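You operate a simulated robot arm through the tools that you are given. There is no shell and no other tool. Be economical: measure what you need, move in short steps, check, and stop when the job is done.

The job below is to be done with a simulated robot arm. You get a single attempt, and the scene is never put back.

Task
Dry piece U6 before the small fan till it turns one shade paler, then stand it on the slab.
Fine: it dries on the yellow square; switch the fan off again. Set down upright: clay piece.

It is judged by the outcome, as a careful person would: the job done as asked, and still so three seconds after it is handed in. It fails if anything else is knocked over, pushed out of place, dropped, spilled or broken.

Robot
A 7-joint arm with a two-finger parallel gripper, fixed in place. Base frame: the origin is at the foot of the arm, x ahead of it, y to its left, z up; the work surface is at about z = 800. Lengths are in mm, angles in degrees, forces in N, time in s.
With the tool pointing down near the work surface it reaches from about 240 to 680 mm from the base axis. Its first joint turns from -66.0 to 66.0 degrees. Payload 2.4 kg.
The tool frame sits at the grasp point between the pads (the TCP): z along the fingers, y along the line on which they close. The tips reach 30 mm beyond it. The gripper opens to 94 mm. The fingers are 28 mm wide and 10 mm thick; the gripper's body (50 by 96 mm) begins 55 mm behind the TCP.
Orientation is that of the tool frame in the base frame, as a unit quaternion [w, x, y, z]. With the fingers straight down and closing along the base's y, the tool's x points along the base's -x, its y along +y and its z along -z.

Tools
- The arm moves only by the tool arm_command. Its arguments are lists of equal length, an entry for each row: "linear": the shift along the tool's x, y, z in mm, a list of three; "dr": the turn, a rotation vector about the tool's x, y, z in degrees, a list of three; "jaw": the closure in counts, from 0 (fully open) to 255 (shut). In form: {"linear": [[x, y, z], ...], "dr": [[ax, ay, az], ...], "jaw": [jaw, ...]}. A call has 1 to 8 rows; each row shifts and turns the commanded pose from where the row before left it, along the tool's axes as they then stand. Each row takes 0.2 s and may step no farther than 50 mm and 8.6 degrees from the row before; otherwise, or with a gripper value out of range, the whole call is refused. A pose out of reach is approached as far as the arm can. The call stops where the force on the tool passes 90 N (or 10 N more than at its start, if that is more) or the arm is blocked; 0.2 s more then pass. The fingers move at their own pace (about 153 mm/s each) and stop on an object; they squeeze with about 22 N. The grip force told is the motor's: it shows also when the fingers shut on nothing. Time passes only in rows, and 0.2 s behind the last, so rows that do not move let the fingers close. The reply holds the time, the measured pose of the TCP, the force on the tool along the base axes, the opening and the grip force, in the units named above and with some noise, with the torque about the TCP (base axes, N m) and any sound that the robot's microphone picked up.
- Cameras (640 x 400 px; columns grow to the right, rows downward): "scene" is fixed at [25.9, 463.6, 1451.7]; the picture's right is [-0.85, -0.53, 0.00], its down [-0.26, 0.41, -0.87] and it looks along [0.46, -0.74, -0.49] (base axes); focal length 375 px, centre (320, 200). "wrist" rides on the gripper at [76, 14, -103] in the tool frame; the picture's right is [-0.18, 0.98, 0.00], its down [-0.75, -0.14, -0.64] and it looks along [-0.63, -0.12, 0.77] (tool axes); focal length 243 px, centre (320, 200). There is no depth. A picture from a camera that has moved, and an enlarged one, comes with that camera's place and axes in the base frame and with its lens.
- capture(camera): a new picture of that camera. No time passes.
- zoom(camera, box): a new picture of the part [left, top, right, bottom] of that camera's present view, enlarged. No time passes.
- sign_off(): hands the job in; it is judged then, once.

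Work in short steps. Places have to be worked out from the pictures, the camera data and where the tool is seen: move nearer, look again, correct. Check each grasp and each placing, and mend what went wrong. You have 120 turns and 64 pictures in all, those below and enlarged ones among them. Open the gripper and draw the arm clear of the work before you hand the job in, unless the task says otherwise; then end with one line.

The tools are called after "Emit:" as name(argument=value, ...) on one line, values as JSON. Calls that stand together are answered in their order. arm_command: Moves the arm, as the interface text tells. Its arguments: {"type":"object","properties":{"linear":{"type":"array"},"dr":{"type":"array"},"jaw":{"type":"array"}},"required":["linear","dr","jaw"]} The other tools are called the same way: capture (camera) takes a picture; zoom (camera, box) takes an enlarged picture of a part of a camera's view; sign_off () hands the job in.

At the start:

```text
t: 0.0
tcp_pos: [299.4, -293.0, 1238.3]
orientation: [0.001, -0.001, 1.0, 0.0]
wrist_force: [1.1, -1.0, 0.9]
ft_torque: [-0.01, -0.04, 0.01]
finger_gap: 93.8
gripper_force: 0.1
```

scene: 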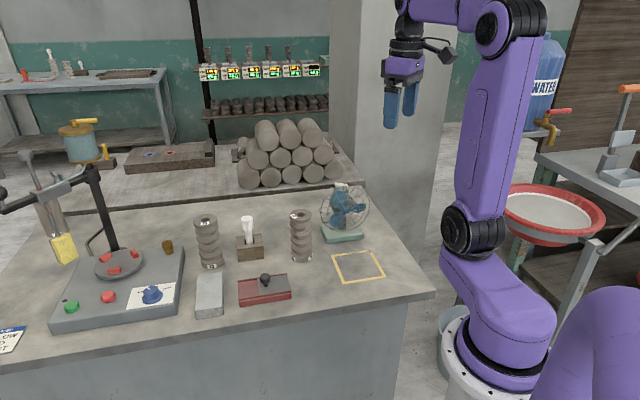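
wrist: 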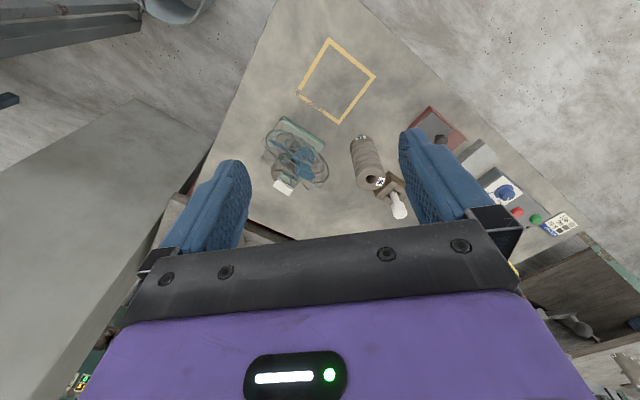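

I'll look closer at the pieces, the fan and the slab before moving.

Emit:
zoom(camera="scene", box=[180, 170, 400, 320])

Emit:
zoom(camera="scene", box=[0, 180, 220, 350])

Emit:
zoom(camera="wrist", box=[240, 20, 600, 240])

```text
2.67 times, centred on (290, 245) of scene
camera zoom: at [25.9, 463.6, 1451.7], right [-0.85, -0.53, 0.0], down [-0.26, 0.41, -0.87], along [0.46, -0.74, -0.49], focal length 1000 px, centre (400, 80)
```

zoom: 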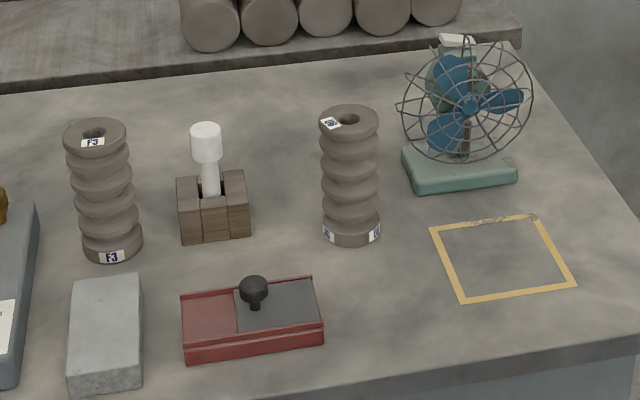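

```text
2.35 times, centred on (110, 265) of scene
camera zoom: at [25.9, 463.6, 1451.7], right [-0.85, -0.53, 0.0], down [-0.26, 0.41, -0.87], along [0.46, -0.74, -0.49], focal length 882 px, centre (814, 47)
```

zoom: 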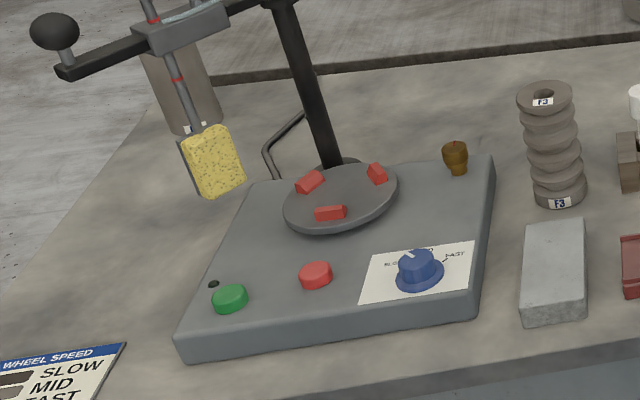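

```text
1.78 times, centred on (420, 130) of wrist
camera zoom: at [222.4, -278.3, 1341.1], right [0.18, 0.98, 0.0], down [0.75, -0.14, 0.64], along [0.63, -0.12, -0.77], focal length 431 px, centre (142, 324)
```

zoom: 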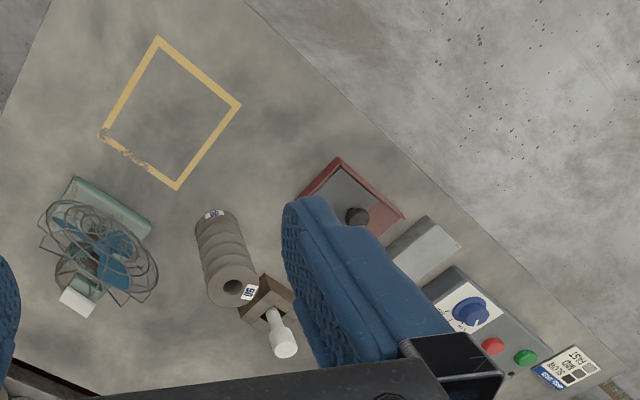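

The piece near the fan seems to carry U6. I'll read its label and find the fan's switch.

Emit:
zoom(camera="scene", box=[280, 170, 390, 250])

Emit:
zoom(camera="wrist", box=[250, 100, 410, 210])

Emit:
zoom(camera="scene", box=[190, 205, 320, 325])

```text
5.00 times, centred on (335, 210) of scene
camera zoom: at [25.9, 463.6, 1451.7], right [-0.85, -0.53, 0.0], down [-0.26, 0.41, -0.87], along [0.46, -0.74, -0.49], focal length 1875 px, centre (245, 150)
```

zoom: 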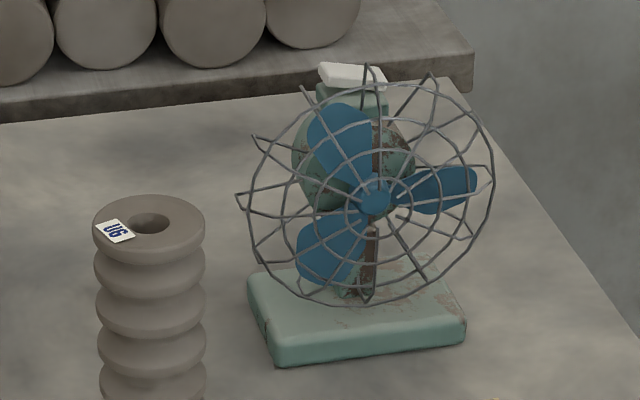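

```text
3.64 times, centred on (330, 155) of wrist
camera zoom: at [222.4, -278.3, 1341.1], right [0.18, 0.98, 0.0], down [0.75, -0.14, 0.64], along [0.63, -0.12, -0.77], focal length 882 px, centre (284, 364)
```

zoom: 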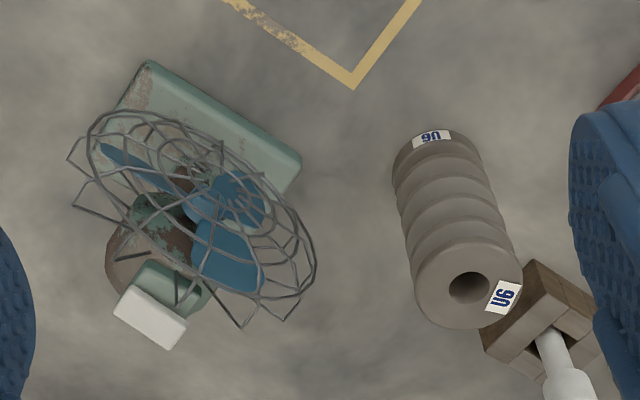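

```text
3.33 times, centred on (255, 265) of scene
camera zoom: at [25.9, 463.6, 1451.7], right [-0.85, -0.53, 0.0], down [-0.26, 0.41, -0.87], along [0.46, -0.74, -0.49], focal length 1250 px, centre (537, -17)
```

zoom: 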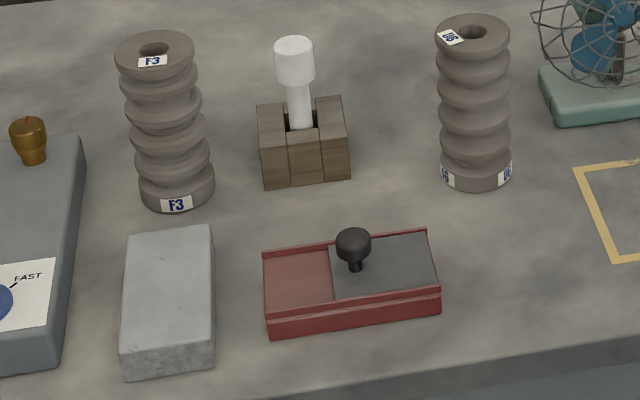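

U6 is the piece by the fan: base near (512,-221), about 58 mm across, top at z≈936. Yellow square is centred near (361,-266), the grey slab near (606,32). A white rocker sits on the fan's top at about (492,-404,952). I move above U6 and look.

Emit:
arm_command(linear=[[-30.4, 10.3, 28.3], [-30.4, 10.3, 28.3], [-30.4, 10.3, 28.3], [-30.4, 10.3, 28.3], [-30.4, 10.3, 28.3], [-30.4, 10.3, 28.3], [-30.4, 10.3, 28.3], [0, 0, 0]], dr=[[0, 0, 0], [0, 0, 0], [0, 0, 0], [0, 0, 0], [0, 0, 0], [0, 0, 0], [0, 0, 0], [0, 0, 0]], jaw=[0, 0, 0, 0, 0, 0, 0, 0])

Emit:
capture(camera="wrist")

Emit:
capture(camera="scene")

```text
t: 1.8
tcp_pos: [511.0, -217.8, 1038.2]
orientation: [0.001, -0.001, 1.0, 0.0]
wrist_force: [-0.8, -0.3, 0.3]
ft_torque: [0.0, 0.0, -0.02]
finger_gap: 94.0
gripper_force: 0.0
```

```text
55 pictures are left
camera wrist: at [435.2, -201.7, 1141.2], right [0.18, 0.98, 0.0], down [0.75, -0.14, 0.64], along [0.63, -0.12, -0.77], focal length 243 px, centre (320, 200)
```

wrist: 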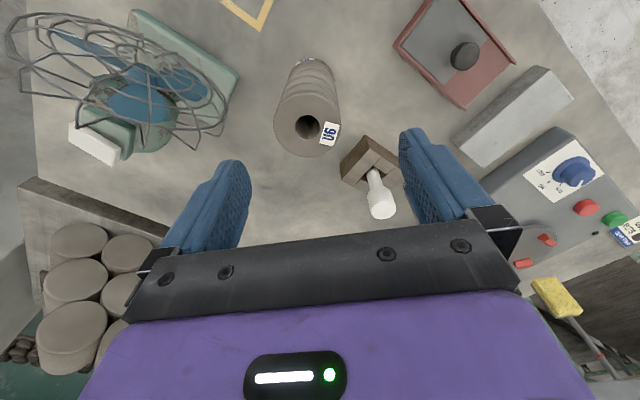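

```text
54 pictures are left
```

scene: 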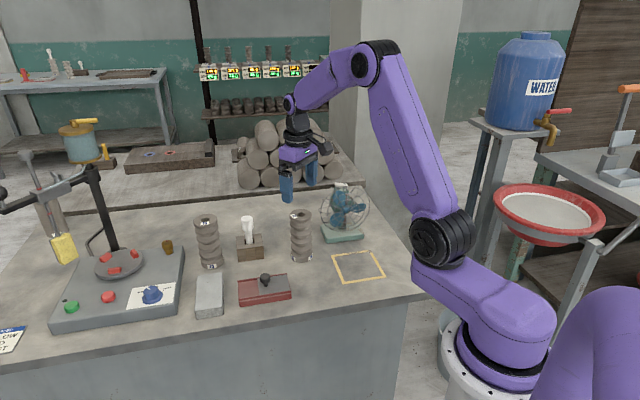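

Both views agree on U6 at about (514,-223). I descend around its upper half to TCP z≈890.

Emit:
arm_command(linear=[[-3, -5, 30], [0, 0, 40], [0, 0, 40], [0, 0, 38], [0, 0, 0]], dr=[[0, 0, 0], [0, 0, 0], [0, 0, 0], [0, 0, 0], [0, 0, 0]], jaw=[0, 0, 0, 0, 0])

Emit:
zoom(camera="scene", box=[240, 140, 380, 280])

Emit:
capture(camera="wrist")

```text
t: 3.0
tcp_pos: [513.8, -222.9, 892.4]
orientation: [0.002, -0.001, 1.0, 0.0]
wrist_force: [-0.4, -0.1, -0.4]
ft_torque: [-0.04, 0.02, -0.01]
finger_gap: 93.9
gripper_force: 0.1
```

```text
2.86 times, centred on (310, 210) of scene
camera zoom: at [25.9, 463.6, 1451.7], right [-0.85, -0.53, 0.0], down [-0.26, 0.41, -0.87], along [0.46, -0.74, -0.49], focal length 1071 px, centre (349, 171)
```

zoom: 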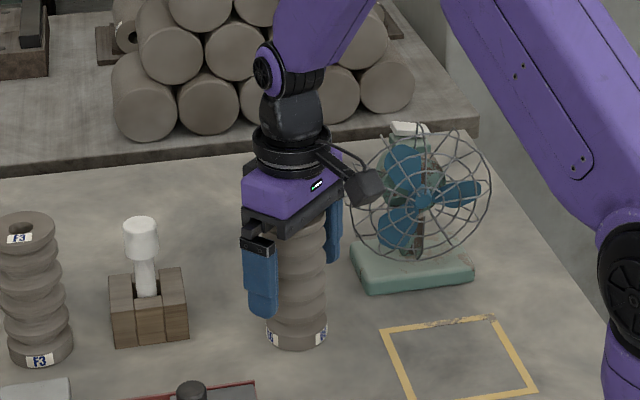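

```text
52 pictures are left
camera wrist: at [437.7, -207.0, 994.3], right [0.18, 0.98, 0.0], down [0.75, -0.14, 0.64], along [0.63, -0.12, -0.77], focal length 243 px, centre (320, 200)
```

wrist: 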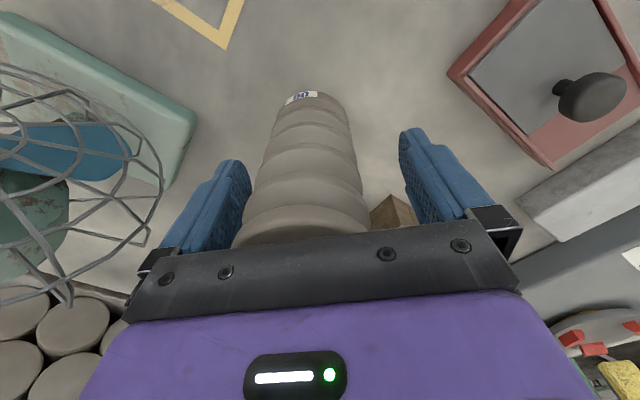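

The piece sits about 5–7 mm toward −y between the fingers, so I shift to centre and close.

Emit:
arm_command(linear=[[0, -6, 0], [0, 0, 0], [0, 0, 0], [0, 0, 0], [0, 0, 0]], dr=[[0, 0, 0], [0, 0, 0], [0, 0, 0], [0, 0, 0], [0, 0, 0]], jaw=[0, 0, 255, 255, 255])

Emit:
capture(camera="wrist")

```text
t: 4.2
tcp_pos: [513.2, -228.7, 892.7]
orientation: [0.0, -0.002, 1.0, 0.0]
wrist_force: [-0.1, -1.4, -1.3]
ft_torque: [-0.02, 0.08, -0.01]
finger_gap: 63.4
gripper_force: 21.9
```

```text
51 pictures are left
camera wrist: at [437.7, -214.3, 995.3], right [0.18, 0.98, 0.0], down [0.75, -0.14, 0.64], along [0.63, -0.12, -0.77], focal length 243 px, centre (320, 200)
```

wrist: 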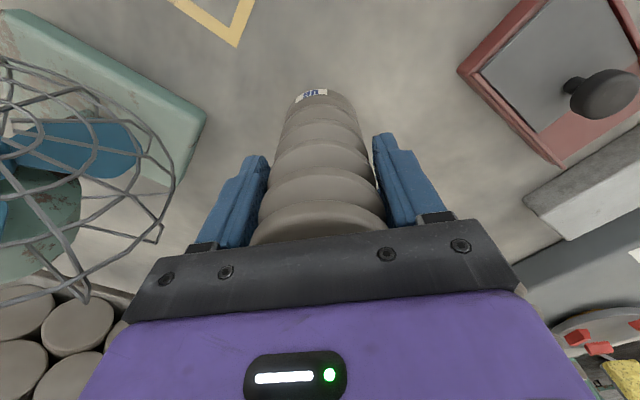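

Gripped at 63 mm. I lift 50 mm and check that it comes along.

Emit:
arm_command(linear=[[0, 0, -10], [0, 0, -40], [0, 0, 0]], dr=[[0, 0, 0], [0, 0, 0], [0, 0, 0]], jaw=[255, 255, 255])

Emit:
zoom(camera="scene", box=[240, 140, 400, 300])

```text
t: 5.0
tcp_pos: [514.6, -230.0, 940.8]
orientation: [0.0, -0.001, 1.0, 0.0]
wrist_force: [-0.4, -0.6, -5.8]
ft_torque: [0.0, 0.03, 0.02]
finger_gap: 63.2
gripper_force: 22.0
```

```text
2.50 times, centred on (320, 220) of scene
camera zoom: at [26.0, 463.6, 1451.7], right [-0.85, -0.53, 0.0], down [-0.26, 0.41, -0.87], along [0.46, -0.74, -0.49], focal length 938 px, centre (320, 150)
```

zoom: 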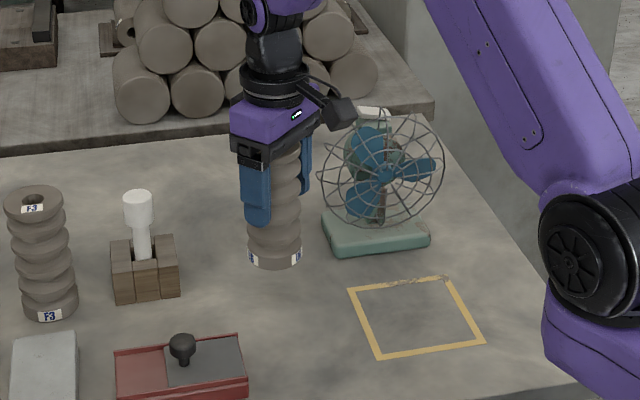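

Held (≈5 N). I carry it over the square, passing clear of the fan cage.

Emit:
arm_command(linear=[[37, 7.5, 0], [37, 7.5, 0], [40, -25.5, 0], [40, -25.5, 0], [0, 0, 0]], dr=[[0, 0, 0], [0, 0, 0], [0, 0, 0], [0, 0, 0], [0, 0, 0]], jaw=[255, 255, 255, 255, 255])

Emit:
zoom(camera="scene", box=[240, 140, 400, 300])

Emit:
capture(camera="wrist")

```text
t: 6.2
tcp_pos: [360.0, -268.3, 941.3]
orientation: [0.001, -0.001, 1.0, 0.0]
wrist_force: [-0.1, 0.0, -5.0]
ft_torque: [0.0, 0.05, -0.02]
finger_gap: 63.1
gripper_force: 21.5
```

```text
2.50 times, centred on (320, 220) of scene
camera zoom: at [26.0, 463.6, 1451.7], right [-0.85, -0.53, 0.0], down [-0.26, 0.41, -0.87], along [0.46, -0.74, -0.49], focal length 938 px, centre (320, 150)
```

zoom: 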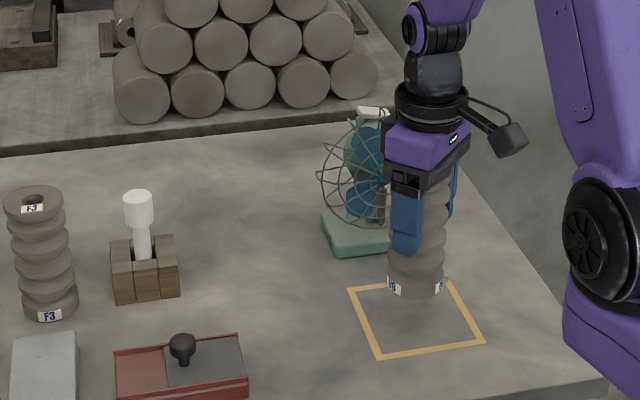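

```text
48 pictures are left
camera wrist: at [284.2, -254.1, 1042.9], right [0.18, 0.98, 0.0], down [0.75, -0.14, 0.64], along [0.63, -0.12, -0.77], focal length 243 px, centre (320, 200)
```

wrist: 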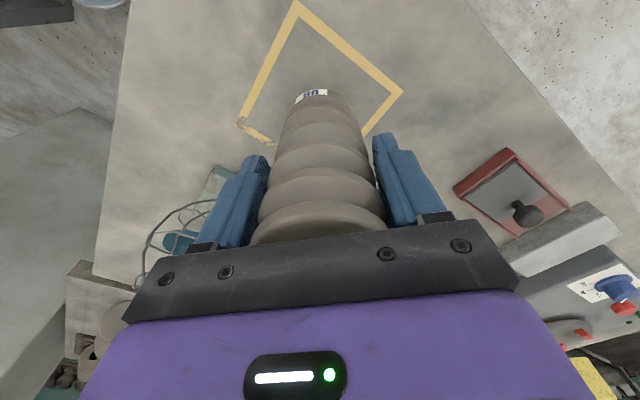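

It is above the square's centre. I lower to the grasp height gently and watch the force.

Emit:
arm_command(linear=[[0, 0, 25], [0, 0, 17], [0, 0, 4], [0, 0, 2], [0, 0, 0]], dr=[[0, 0, 0], [0, 0, 0], [0, 0, 0], [0, 0, 0], [0, 0, 0]], jaw=[255, 255, 255, 255, 255])

```text
t: 7.4
tcp_pos: [360.6, -267.6, 893.6]
orientation: [0.0, -0.001, 1.0, 0.0]
wrist_force: [-0.3, 0.0, -5.7]
ft_torque: [-0.01, 0.06, 0.02]
finger_gap: 63.4
gripper_force: 22.3
```

Emit:
arm_command(linear=[[0, 0, 1], [0, 0, 0.7], [0, 0, 0]], dr=[[0, 0, 0], [0, 0, 0], [0, 0, 0]], jaw=[255, 255, 255])

```text
t: 8.2
tcp_pos: [360.6, -267.1, 894.0]
orientation: [0.001, -0.001, 1.0, 0.0]
wrist_force: [-1.2, 0.0, -0.2]
ft_torque: [-0.08, 0.27, 0.0]
finger_gap: 63.2
gripper_force: 22.0
```

The weight has gone off the wrist, so it is standing on the table. I open, then rise.

Emit:
arm_command(linear=[[0, 0, 0], [0, 0, 0], [0, 0, -30], [0, 0, -40], [0, 0, -40], [0, 0, -30], [0, 0, 0]], dr=[[0, 0, 0], [0, 0, 0], [0, 0, 0], [0, 0, 0], [0, 0, 0], [0, 0, 0], [0, 0, 0]], jaw=[0, 0, 0, 0, 0, 0, 0])

Emit:
zoom(camera="scene", box=[240, 140, 400, 300])

Emit:
capture(camera="wrist")

```text
t: 9.8
tcp_pos: [361.1, -269.0, 1033.7]
orientation: [0.0, -0.001, 1.0, 0.001]
wrist_force: [0.9, 0.3, 0.0]
ft_torque: [0.01, -0.04, 0.02]
finger_gap: 93.8
gripper_force: 0.1
```

```text
2.50 times, centred on (320, 220) of scene
camera zoom: at [25.9, 463.6, 1451.7], right [-0.85, -0.53, 0.0], down [-0.26, 0.41, -0.87], along [0.46, -0.74, -0.49], focal length 938 px, centre (320, 150)
```

zoom: 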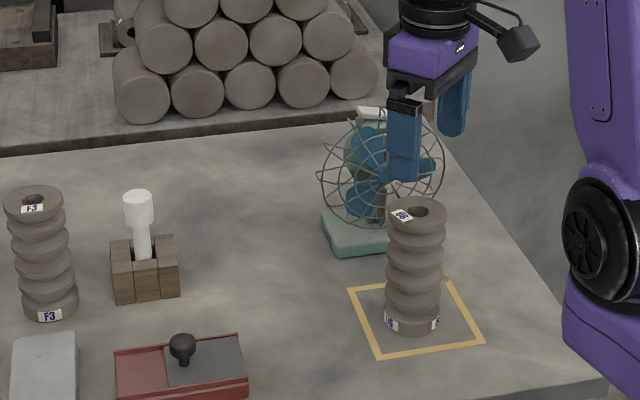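

```text
46 pictures are left
camera wrist: at [284.1, -253.4, 1136.1], right [0.18, 0.98, 0.0], down [0.75, -0.14, 0.64], along [0.63, -0.12, -0.77], focal length 243 px, centre (320, 200)
```

wrist: 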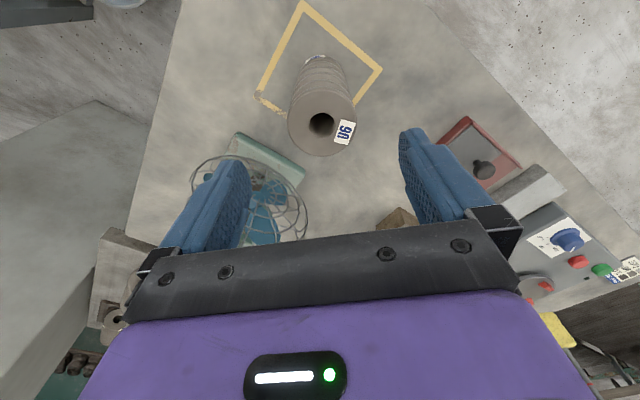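

U6 stands upright in the square. Now I close the jaws and move high beside the fan to look at its rocker.

Emit:
arm_command(linear=[[-25, -30, -14], [-25, -30, -14], [-25, -30, -14], [-25, -30, -14], [0, 0, 0]], dr=[[0, 0, 0], [0, 0, 0], [0, 0, 0], [0, 0, 0], [0, 0, 0]], jaw=[255, 255, 255, 255, 255])

Emit:
zoom(camera="wrist", box=[240, 70, 400, 190])

Emit:
zoom(camera="scene", box=[310, 160, 380, 210])

```text
t: 11.0
tcp_pos: [461.2, -388.1, 1089.9]
orientation: [0.0, -0.001, 1.0, 0.0]
wrist_force: [-0.1, 0.6, -0.7]
ft_torque: [0.01, 0.01, -0.01]
finger_gap: 0.0
gripper_force: 21.7
```

```text
3.33 times, centred on (320, 130) of wrist
camera zoom: at [384.6, -373.7, 1192.4], right [0.18, 0.98, 0.0], down [0.75, -0.14, 0.64], along [0.63, -0.12, -0.77], focal length 809 px, centre (320, 433)
```

zoom: 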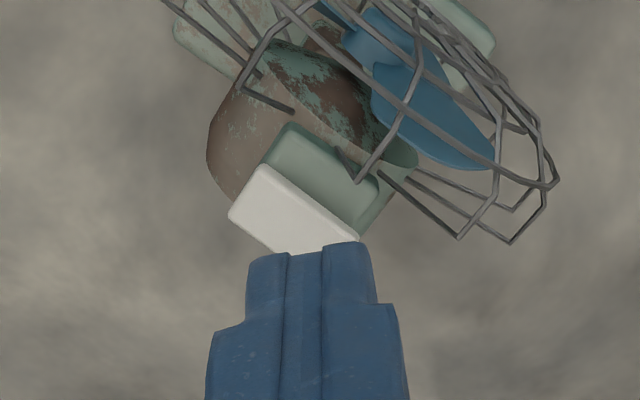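

```text
8.00 times, centred on (345, 185) of scene
camera zoom: at [26.0, 463.6, 1451.7], right [-0.85, -0.53, 0.0], down [-0.26, 0.41, -0.87], along [0.46, -0.74, -0.49], focal length 3000 px, centre (120, 320)
```

zoom: 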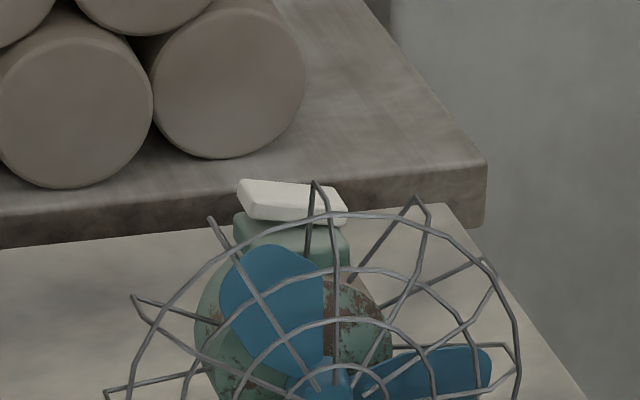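

The rocker's long axis runs along (+x,+y); its +x+y end is raised at about (502,-387,956), the other end depressed. A cage spoke peaks near (471,-381,978), so I stay on the +x side of it. I move above the raised end, tips about 30 mm over it, and check.

Emit:
arm_command(linear=[[-43, 1, 0], [0, 0, 40], [0, 0, 30], [0, 0, 0]], dr=[[0, 0, 0], [0, 0, 0], [0, 0, 0], [0, 0, 0]], jaw=[255, 255, 255, 255])

Emit:
zoom(camera="wrist", box=[220, 70, 420, 220])

Emit:
zoom(camera="scene", box=[300, 140, 400, 210])

```text
t: 12.0
tcp_pos: [502.1, -390.5, 1020.9]
orientation: [0.001, -0.002, 1.0, 0.0]
wrist_force: [-0.2, 0.2, -0.2]
ft_torque: [0.0, -0.04, 0.0]
finger_gap: 0.0
gripper_force: 21.9
```

```text
2.67 times, centred on (320, 145) of wrist
camera zoom: at [426.8, -374.7, 1123.3], right [0.18, 0.98, 0.0], down [0.75, -0.14, 0.64], along [0.63, -0.12, -0.77], focal length 647 px, centre (320, 347)
```

zoom: 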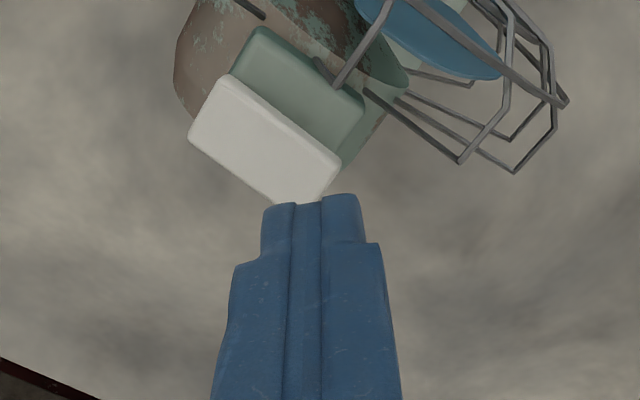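

```text
5.71 times, centred on (350, 175) of scene
camera zoom: at [25.9, 463.6, 1451.7], right [-0.85, -0.53, 0.0], down [-0.26, 0.41, -0.87], along [0.46, -0.74, -0.49], focal length 2143 px, centre (149, 343)
```

zoom: 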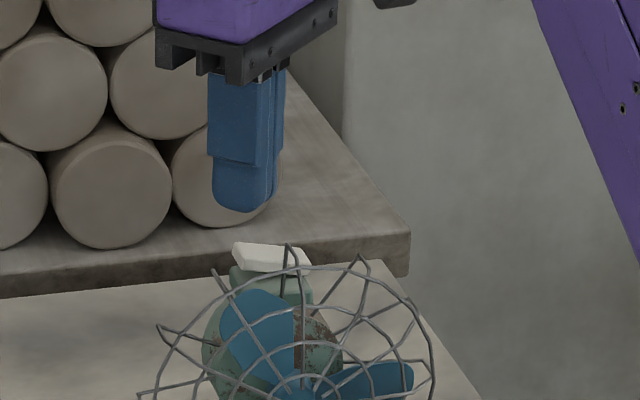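

The tip is right over the inner part of the raised end. I descend in small steps, watching the force and sound.

Emit:
arm_command(linear=[[0, 0, 20], [0, 0, 8], [0, 0, 3], [0, 0, 0]], dr=[[0, 0, 0], [0, 0, 0], [0, 0, 0], [0, 0, 0]], jaw=[255, 255, 255, 255])

```text
t: 13.0
tcp_pos: [505.4, -385.8, 990.4]
orientation: [0.002, -0.002, 1.0, 0.0]
wrist_force: [-5.6, 15.8, 31.4]
ft_torque: [0.18, 0.6, -0.29]
finger_gap: 0.1
gripper_force: 21.7
```

Contact at 31 N with a sideways push and no click. I look before going on.

Emit:
zoom(camera="scene", box=[300, 140, 400, 210])

Emit:
zoom(camera="wrist", box=[220, 70, 420, 220])

```text
5.71 times, centred on (350, 175) of scene
camera zoom: at [25.2, 464.5, 1451.4], right [-0.85, -0.53, 0.0], down [-0.26, 0.41, -0.87], along [0.46, -0.74, -0.48], focal length 2143 px, centre (149, 343)
```

zoom: 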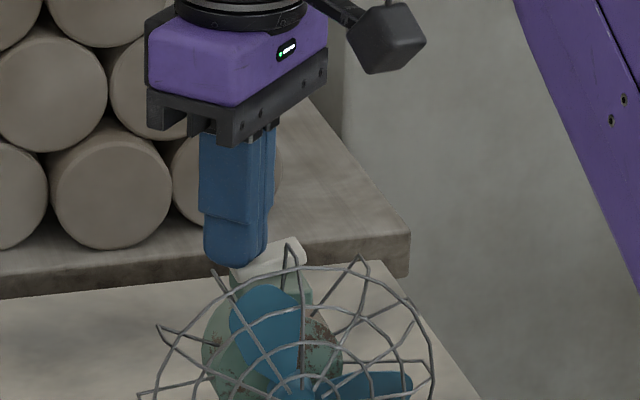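

```text
2.67 times, centred on (320, 145) of wrist
camera zoom: at [428.7, -370.7, 1093.3], right [0.18, 0.98, 0.0], down [0.75, -0.14, 0.64], along [0.63, -0.12, -0.76], focal length 647 px, centre (320, 347)
```

zoom: 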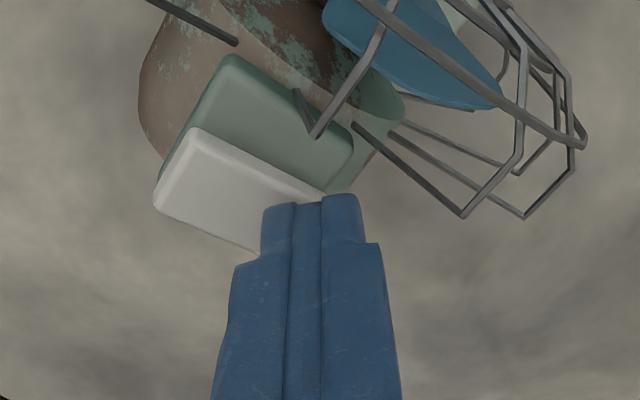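

The rocker has tipped: its far end is now the raised one, and a blade has shifted. I rise straight up and check whether the fan is running.

Emit:
arm_command(linear=[[0, 0, -10], [0, 0, -40], [0, 0, -40], [0, 0, 0]], dr=[[0, 0, 0], [0, 0, 0], [0, 0, 0], [0, 0, 0]], jaw=[255, 255, 255, 255])

Emit:
zoom(camera="scene", box=[290, 160, 420, 300])

```text
t: 14.0
tcp_pos: [505.8, -389.8, 1077.5]
orientation: [0.0, 0.0, 1.0, 0.0]
wrist_force: [0.2, -0.7, 0.0]
ft_torque: [0.01, -0.02, -0.01]
finger_gap: 0.0
gripper_force: 22.5
```

```text
2.86 times, centred on (355, 230) of scene
camera zoom: at [25.9, 463.6, 1451.7], right [-0.85, -0.53, 0.0], down [-0.26, 0.41, -0.87], along [0.46, -0.74, -0.49], focal length 1071 px, centre (220, 114)
```

zoom: 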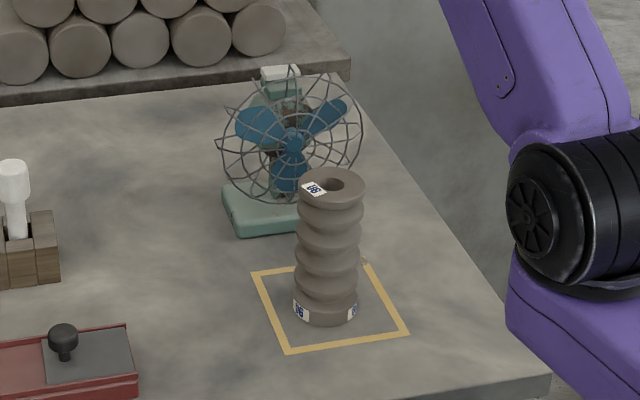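

The fan is running and U6 stands in its stream. I position over the other rocker end, ready to switch off, and watch the colour.

Emit:
arm_command(linear=[[10, -11, 0], [10, -11, 0], [0, 0, 30], [0, 0, 24], [0, 0, 0]], dr=[[0, 0, 0], [0, 0, 0], [0, 0, 0], [0, 0, 0], [0, 0, 0]], jaw=[255, 255, 255, 255, 255])

Emit:
zoom(camera="wrist", box=[220, 70, 420, 220])

Emit:
zoom(camera="scene", box=[190, 150, 400, 310])

```text
t: 15.2
tcp_pos: [484.2, -409.6, 1021.6]
orientation: [0.0, -0.002, 1.0, -0.001]
wrist_force: [-0.3, -0.6, 0.0]
ft_torque: [0.01, 0.0, -0.03]
finger_gap: 0.0
gripper_force: 21.4
```

```text
2.67 times, centred on (320, 145) of wrist
camera zoom: at [408.6, -394.1, 1123.7], right [0.18, 0.98, 0.0], down [0.75, -0.14, 0.64], along [0.63, -0.12, -0.77], focal length 647 px, centre (320, 347)
```

zoom: 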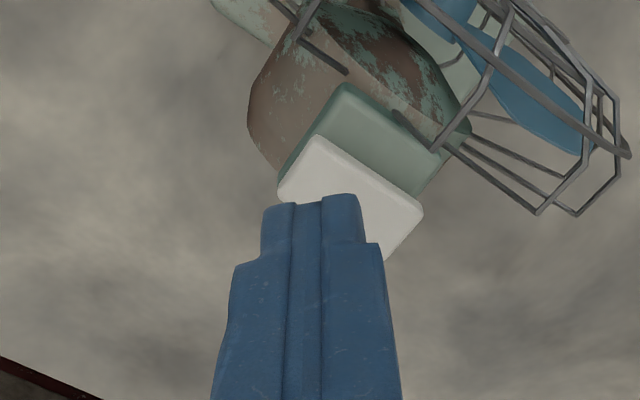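

```text
2.50 times, centred on (295, 230) of scene
camera zoom: at [25.9, 463.6, 1451.7], right [-0.85, -0.53, 0.0], down [-0.26, 0.41, -0.87], along [0.46, -0.74, -0.49], focal length 938 px, centre (382, 125)
```

zoom: 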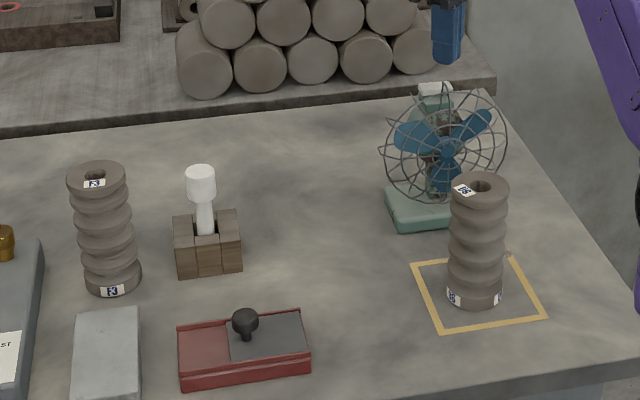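

I need to confirm the blades are really turning, so I wait a little and compare.

Emit:
arm_command(linear=[[0, 0, 0]], dr=[[0, 0, 0]], jaw=[255])

Emit:
zoom(camera="scene", box=[290, 170, 400, 300])

```text
t: 15.6
tcp_pos: [485.3, -409.3, 1021.2]
orientation: [0.0, -0.001, 1.0, 0.0]
wrist_force: [-0.1, -0.4, -0.2]
ft_torque: [-0.01, 0.02, -0.01]
finger_gap: 0.0
gripper_force: 21.6
```

```text
3.08 times, centred on (345, 235) of scene
camera zoom: at [25.9, 463.6, 1451.7], right [-0.85, -0.53, 0.0], down [-0.26, 0.41, -0.87], along [0.46, -0.74, -0.49], focal length 1154 px, centre (243, 92)
```

zoom: 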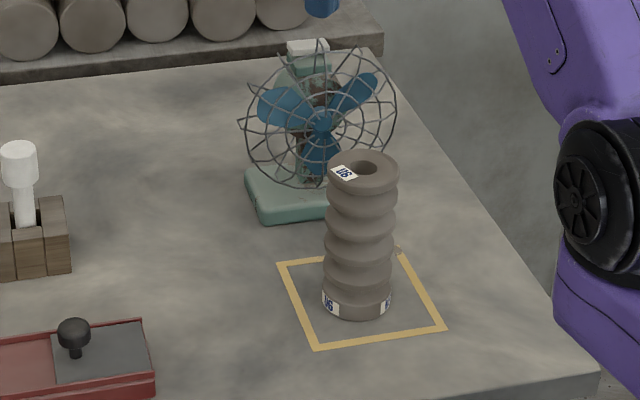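

The blade angle looks the same at several times, which may be strobing. I wait about a second more and compare the angle and colour.

Emit:
arm_command(linear=[[0, 0, 0], [0, 0, 0], [0, 0, 0], [0, 0, 0]], dr=[[0, 0, 0], [0, 0, 0], [0, 0, 0], [0, 0, 0]], jaw=[255, 255, 255, 255])

Emit:
zoom(camera="scene", box=[190, 150, 400, 310])

```text
t: 16.6
tcp_pos: [485.2, -408.2, 1021.0]
orientation: [0.001, -0.001, 1.0, 0.0]
wrist_force: [0.5, -0.9, -0.4]
ft_torque: [-0.02, 0.0, -0.03]
finger_gap: 0.2
gripper_force: 22.0
```

```text
2.50 times, centred on (295, 230) of scene
camera zoom: at [25.9, 463.6, 1451.7], right [-0.85, -0.53, 0.0], down [-0.26, 0.41, -0.87], along [0.46, -0.74, -0.49], focal length 938 px, centre (382, 125)
```

zoom: 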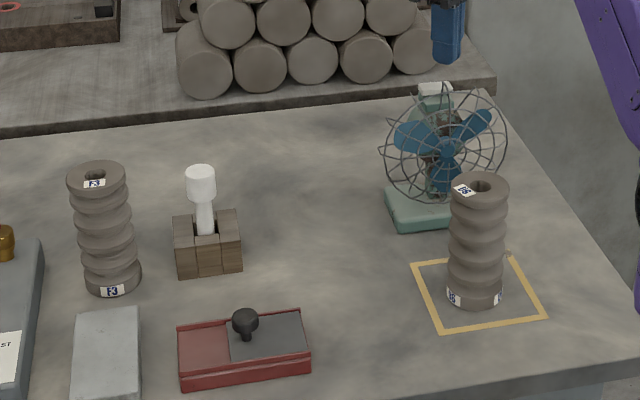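

Still identical. I zoom closely on the blades and rocker.

Emit:
zoom(camera="scene", box=[310, 160, 380, 210])

Emit:
arm_command(linear=[[0, 0, 0]], dr=[[0, 0, 0]], jaw=[250])

Emit:
zoom(camera="scene", box=[310, 160, 380, 210])

```text
8.00 times, centred on (345, 185) of scene
camera zoom: at [25.9, 463.6, 1451.7], right [-0.85, -0.53, 0.0], down [-0.26, 0.41, -0.87], along [0.46, -0.74, -0.49], focal length 3000 px, centre (120, 320)
```

zoom: 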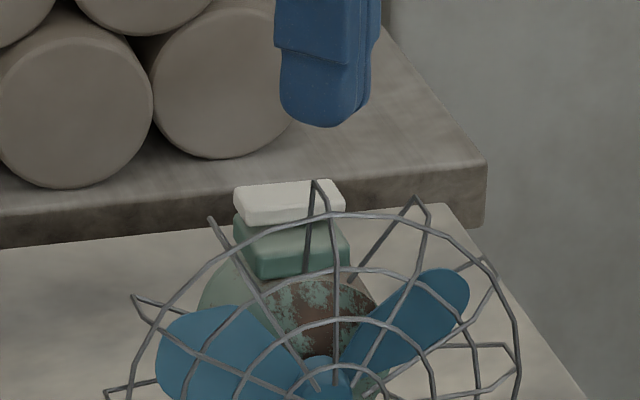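

```text
t: 17.0
tcp_pos: [484.7, -408.5, 1021.6]
orientation: [0.001, -0.001, 1.0, 0.0]
wrist_force: [0.1, -0.9, -0.6]
ft_torque: [0.03, -0.01, -0.03]
finger_gap: 1.8
gripper_force: 0.0
```

```text
8.00 times, centred on (345, 185) of scene
camera zoom: at [25.9, 463.6, 1451.7], right [-0.85, -0.53, 0.0], down [-0.26, 0.41, -0.87], along [0.46, -0.74, -0.49], focal length 3000 px, centre (120, 320)
```

zoom: 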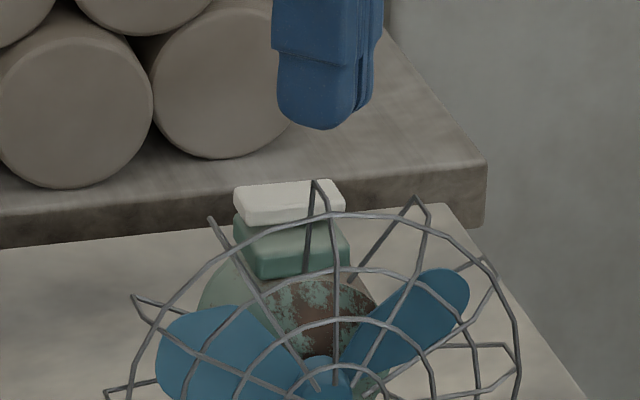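

The blades are still, no fan sound is heard, and the rocker now rests level with its housing instead of tilted toward the +x+y end. So it sprang back to the middle without latching. I return over the +x+y end to press deeper.

Emit:
arm_command(linear=[[0, 0, -20], [-18, 18, 0], [0, 0, 36], [0, 0, 0]], dr=[[0, 0, 0], [0, 0, 0], [0, 0, 0], [0, 0, 0]], jaw=[255, 255, 255, 255])

Emit:
zoom(camera="wrist", box=[220, 70, 420, 220])

```text
t: 18.0
tcp_pos: [503.2, -392.6, 1007.2]
orientation: [0.001, -0.001, 1.0, 0.001]
wrist_force: [0.0, -0.1, -0.1]
ft_torque: [-0.02, 0.0, 0.02]
finger_gap: 0.1
gripper_force: 22.0
```

```text
2.67 times, centred on (320, 145) of wrist
camera zoom: at [426.8, -377.0, 1110.0], right [0.18, 0.98, 0.0], down [0.75, -0.14, 0.64], along [0.63, -0.12, -0.77], focal length 647 px, centre (320, 347)
```

zoom: 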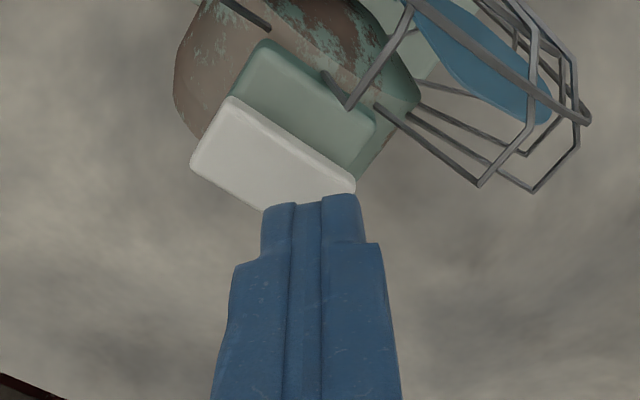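

Over the +x+y end again. I press down in small steps.

Emit:
arm_command(linear=[[0, 0, 10], [0, 0, 4], [0, 0, 2], [0, 0, 2]], dr=[[0, 0, 0], [0, 0, 0], [0, 0, 0], [0, 0, 0]], jaw=[255, 255, 255, 255])

Emit:
zoom(camera="scene", box=[310, 160, 380, 210])

```text
t: 19.0
tcp_pos: [501.7, -390.5, 992.6]
orientation: [0.001, 0.0, 1.0, 0.0]
wrist_force: [-0.3, 1.8, 8.6]
ft_torque: [0.03, 0.18, -0.15]
finger_gap: 0.0
gripper_force: 22.4
```

```text
8.00 times, centred on (345, 185) of scene
camera zoom: at [25.8, 463.8, 1451.6], right [-0.85, -0.53, 0.0], down [-0.26, 0.41, -0.87], along [0.46, -0.74, -0.49], focal length 3000 px, centre (120, 320)
```

zoom: 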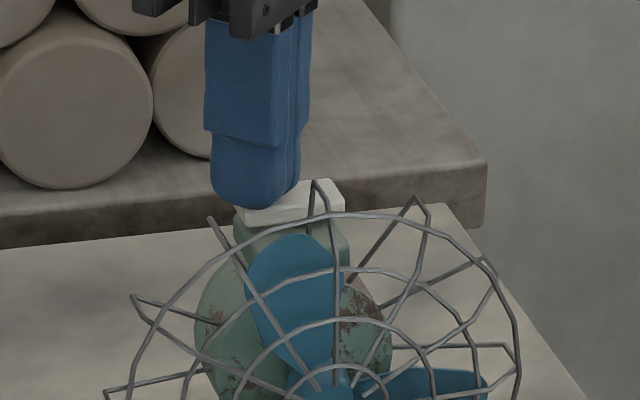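

The blades have a different angle now. I hold this pose and look again to see whether they turn under this light pressure.

Emit:
arm_command(linear=[[0, 0, 0]], dr=[[0, 0, 0]], jaw=[255])

Emit:
zoom(camera="scene", box=[310, 160, 380, 210])

```text
t: 19.4
tcp_pos: [502.7, -390.8, 991.4]
orientation: [0.001, -0.001, 1.0, -0.001]
wrist_force: [-0.4, 3.7, 13.1]
ft_torque: [0.06, 0.22, -0.12]
finger_gap: 0.1
gripper_force: 21.8
```

```text
8.00 times, centred on (345, 185) of scene
camera zoom: at [25.7, 463.9, 1451.6], right [-0.85, -0.53, 0.0], down [-0.26, 0.41, -0.87], along [0.46, -0.74, -0.48], focal length 3000 px, centre (120, 320)
```

zoom: 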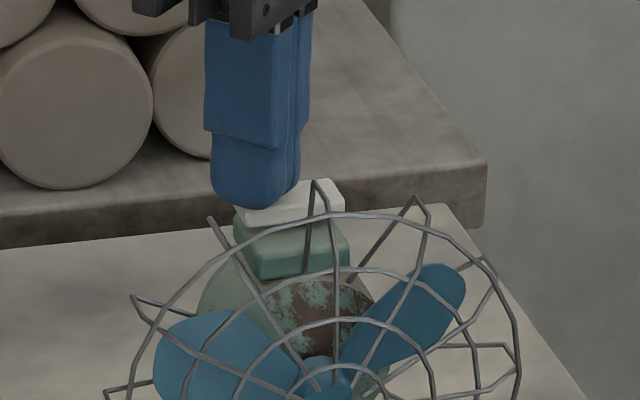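

Different again, close to the earlier angle, so it may be truly turning with a strobe effect. I sample once more.

Emit:
arm_command(linear=[[0, 0, 0]], dr=[[0, 0, 0]], jaw=[255])

Emit:
zoom(camera="scene", box=[290, 160, 400, 300])

```text
t: 19.8
tcp_pos: [503.0, -390.6, 992.1]
orientation: [0.002, -0.001, 1.0, -0.001]
wrist_force: [-0.7, 3.8, 17.3]
ft_torque: [0.07, 0.26, -0.14]
finger_gap: 0.0
gripper_force: 22.1
```

```text
2.86 times, centred on (345, 230) of scene
camera zoom: at [25.6, 464.0, 1451.6], right [-0.85, -0.53, 0.0], down [-0.26, 0.41, -0.87], along [0.46, -0.74, -0.48], focal length 1071 px, centre (249, 114)
```

zoom: 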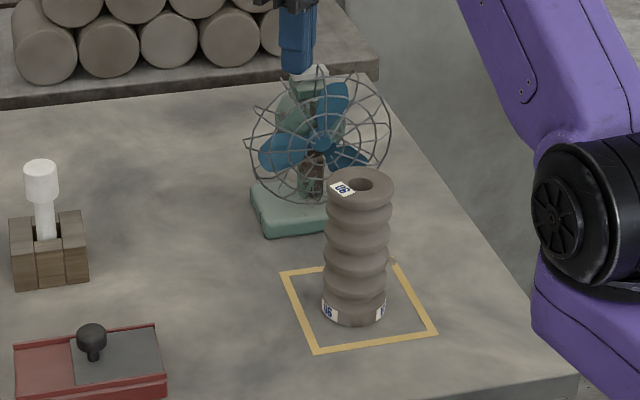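

Now it is certainly turning while I press. The piece is exposed now, so I hold this light pressure and watch the colour against F3.

Emit:
arm_command(linear=[[0, 0, 0], [0, 0, 0], [0, 0, 0]], dr=[[0, 0, 0], [0, 0, 0], [0, 0, 0]], jaw=[255, 255, 255])

Emit:
zoom(camera="scene", box=[190, 150, 400, 310])

```text
t: 20.6
tcp_pos: [503.3, -390.2, 990.6]
orientation: [0.001, 0.0, 1.0, -0.001]
wrist_force: [1.0, 4.8, 23.3]
ft_torque: [0.04, 0.27, -0.11]
finger_gap: 0.2
gripper_force: 22.3
```

```text
2.50 times, centred on (295, 230) of scene
camera zoom: at [25.6, 464.1, 1451.5], right [-0.85, -0.53, 0.0], down [-0.26, 0.41, -0.87], along [0.46, -0.74, -0.48], focal length 938 px, centre (382, 125)
```

zoom: 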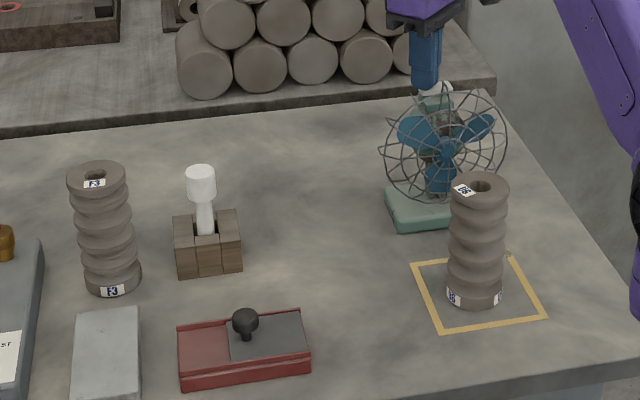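

Colour unchanged yet. Force is creeping up (23 N), so I ease up 1 mm and keep holding.

Emit:
arm_command(linear=[[0, 0, -1], [0, 0, 0], [0, 0, 0], [0, 0, 0], [0, 0, 0], [0, 0, 0]], dr=[[0, 0, 0], [0, 0, 0], [0, 0, 0], [0, 0, 0], [0, 0, 0], [0, 0, 0]], jaw=[255, 255, 255, 255, 255, 255])

Emit:
zoom(camera="scene", box=[190, 150, 400, 310])

```text
t: 22.0
tcp_pos: [502.7, -391.0, 992.2]
orientation: [0.001, -0.001, 1.0, 0.0]
wrist_force: [6.5, 1.2, 13.5]
ft_torque: [0.01, -0.05, 0.04]
finger_gap: 0.0
gripper_force: 21.8
```

```text
2.50 times, centred on (295, 230) of scene
camera zoom: at [25.9, 463.8, 1451.6], right [-0.85, -0.53, 0.0], down [-0.26, 0.41, -0.87], along [0.46, -0.74, -0.49], focal length 938 px, centre (382, 125)
```

zoom: 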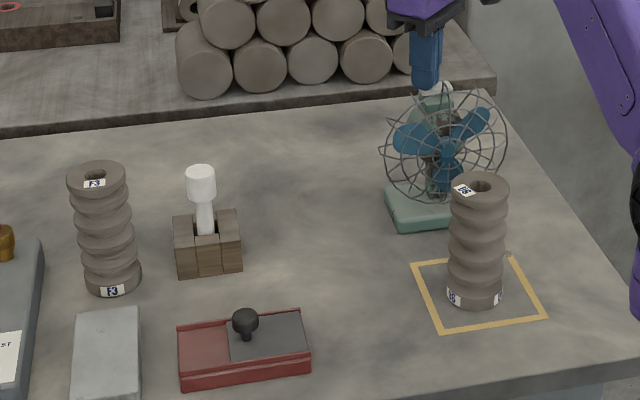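

Similar colour still. I take two close looks 0.4 s apart to see whether it turns under this hold.

Emit:
zoom(camera="scene", box=[310, 160, 380, 210])

Emit:
arm_command(linear=[[0, 0, 0]], dr=[[0, 0, 0]], jaw=[255])

Emit:
zoom(camera="scene", box=[310, 160, 380, 210])

```text
8.00 times, centred on (345, 185) of scene
camera zoom: at [25.9, 463.8, 1451.6], right [-0.85, -0.53, 0.0], down [-0.26, 0.41, -0.87], along [0.46, -0.74, -0.49], focal length 3000 px, centre (120, 320)
```

zoom: 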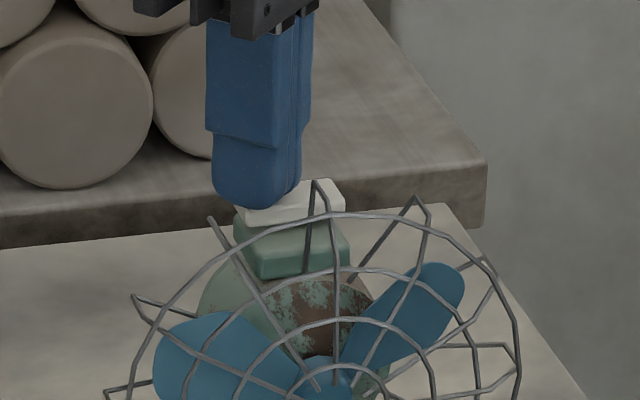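

```text
t: 22.4
tcp_pos: [502.3, -391.1, 992.7]
orientation: [0.002, -0.001, 1.0, 0.001]
wrist_force: [6.2, 1.4, 13.4]
ft_torque: [-0.01, -0.04, 0.01]
finger_gap: 0.1
gripper_force: 21.5
```

```text
8.00 times, centred on (345, 185) of scene
camera zoom: at [25.9, 463.8, 1451.6], right [-0.85, -0.53, 0.0], down [-0.26, 0.41, -0.87], along [0.46, -0.74, -0.49], focal length 3000 px, centre (120, 320)
```

zoom: 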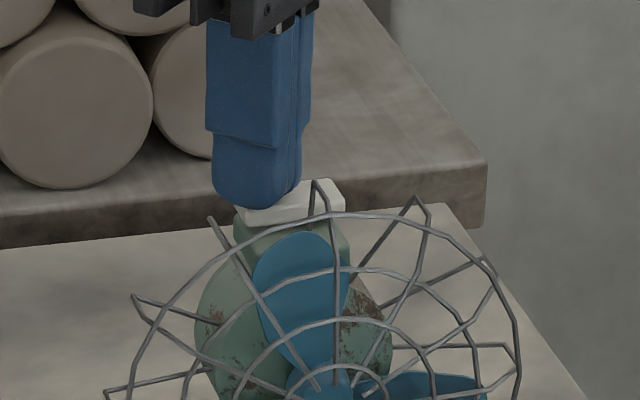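

It is turning while the rocker is held (and was stationary when released). I keep holding at this steady 13 N and let time pass.

Emit:
arm_command(linear=[[0, 0, 0], [0, 0, 0], [0, 0, 0], [0, 0, 0], [0, 0, 0], [0, 0, 0]], dr=[[0, 0, 0], [0, 0, 0], [0, 0, 0], [0, 0, 0], [0, 0, 0], [0, 0, 0]], jaw=[255, 255, 255, 255, 255, 255])

Emit:
zoom(camera="scene", box=[190, 150, 400, 310])

```text
t: 23.8
tcp_pos: [501.5, -391.2, 991.7]
orientation: [0.001, -0.001, 1.0, 0.0]
wrist_force: [5.1, 1.6, 11.9]
ft_torque: [0.0, -0.04, -0.02]
finger_gap: 0.1
gripper_force: 22.1
```

```text
2.50 times, centred on (295, 230) of scene
camera zoom: at [25.9, 463.8, 1451.6], right [-0.85, -0.53, 0.0], down [-0.26, 0.41, -0.87], along [0.46, -0.74, -0.49], focal length 938 px, centre (382, 125)
```

zoom: 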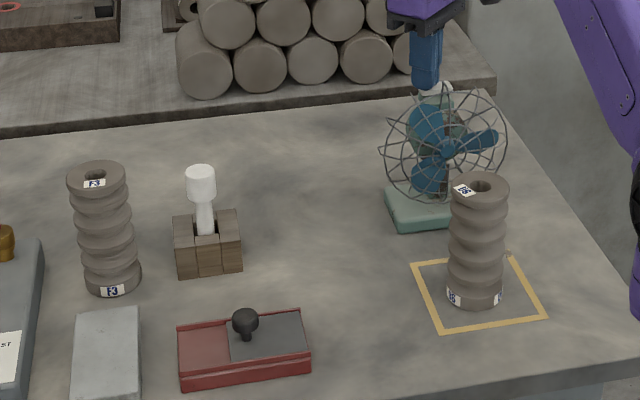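

Still turning; no visible colour change. I keep holding.

Emit:
arm_command(linear=[[0, 0, 0], [0, 0, 0], [0, 0, 0], [0, 0, 0], [0, 0, 0], [0, 0, 0], [0, 0, 0], [0, 0, 0]], dr=[[0, 0, 0], [0, 0, 0], [0, 0, 0], [0, 0, 0], [0, 0, 0], [0, 0, 0], [0, 0, 0], [0, 0, 0]], jaw=[255, 255, 255, 255, 255, 255, 255, 255])

Emit:
zoom(camera="scene", box=[190, 150, 400, 310])

```text
t: 25.6
tcp_pos: [502.3, -391.6, 992.8]
orientation: [0.001, -0.002, 1.0, 0.0]
wrist_force: [3.4, 1.9, 10.6]
ft_torque: [0.01, 0.02, -0.02]
finger_gap: 0.1
gripper_force: 22.0
```

```text
2.50 times, centred on (295, 230) of scene
camera zoom: at [25.9, 463.8, 1451.6], right [-0.85, -0.53, 0.0], down [-0.26, 0.41, -0.87], along [0.46, -0.74, -0.49], focal length 938 px, centre (382, 125)
```

zoom: 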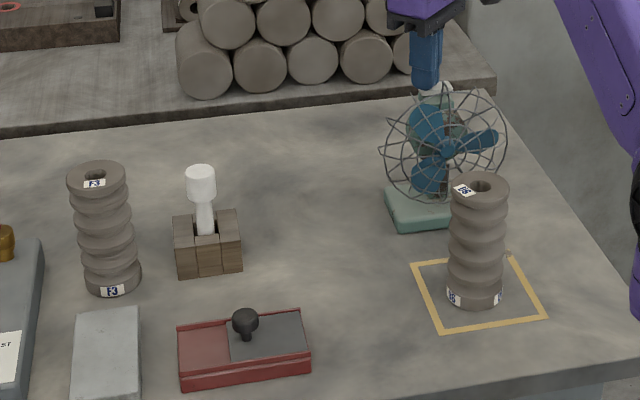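

The phase at 23.8 and 25.6 matches, so I check carefully whether the fan is turning now.

Emit:
zoom(camera="scene", box=[310, 160, 380, 210])

Emit:
arm_command(linear=[[0, 0, 0], [0, 0, 0]], dr=[[0, 0, 0], [0, 0, 0]], jaw=[255, 255])

Emit:
zoom(camera="scene", box=[310, 160, 380, 210])

```text
8.00 times, centred on (345, 185) of scene
camera zoom: at [25.9, 463.8, 1451.6], right [-0.85, -0.53, 0.0], down [-0.26, 0.41, -0.87], along [0.46, -0.74, -0.49], focal length 3000 px, centre (120, 320)
```

zoom: 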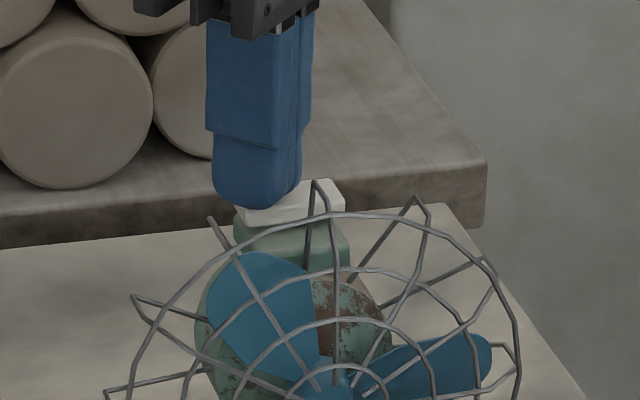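

```text
t: 26.2
tcp_pos: [502.1, -390.9, 993.4]
orientation: [0.0, -0.001, 1.0, 0.0]
wrist_force: [2.9, 1.4, 11.1]
ft_torque: [0.0, 0.03, 0.03]
finger_gap: 0.1
gripper_force: 22.1
```

```text
8.00 times, centred on (345, 185) of scene
camera zoom: at [25.9, 463.8, 1451.6], right [-0.85, -0.53, 0.0], down [-0.26, 0.41, -0.87], along [0.46, -0.74, -0.49], focal length 3000 px, centre (120, 320)
```

zoom: 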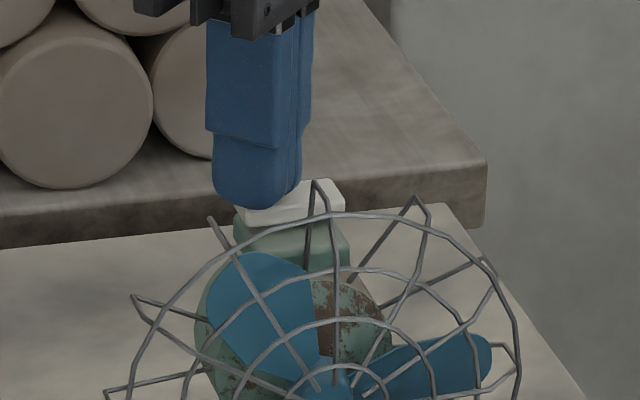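

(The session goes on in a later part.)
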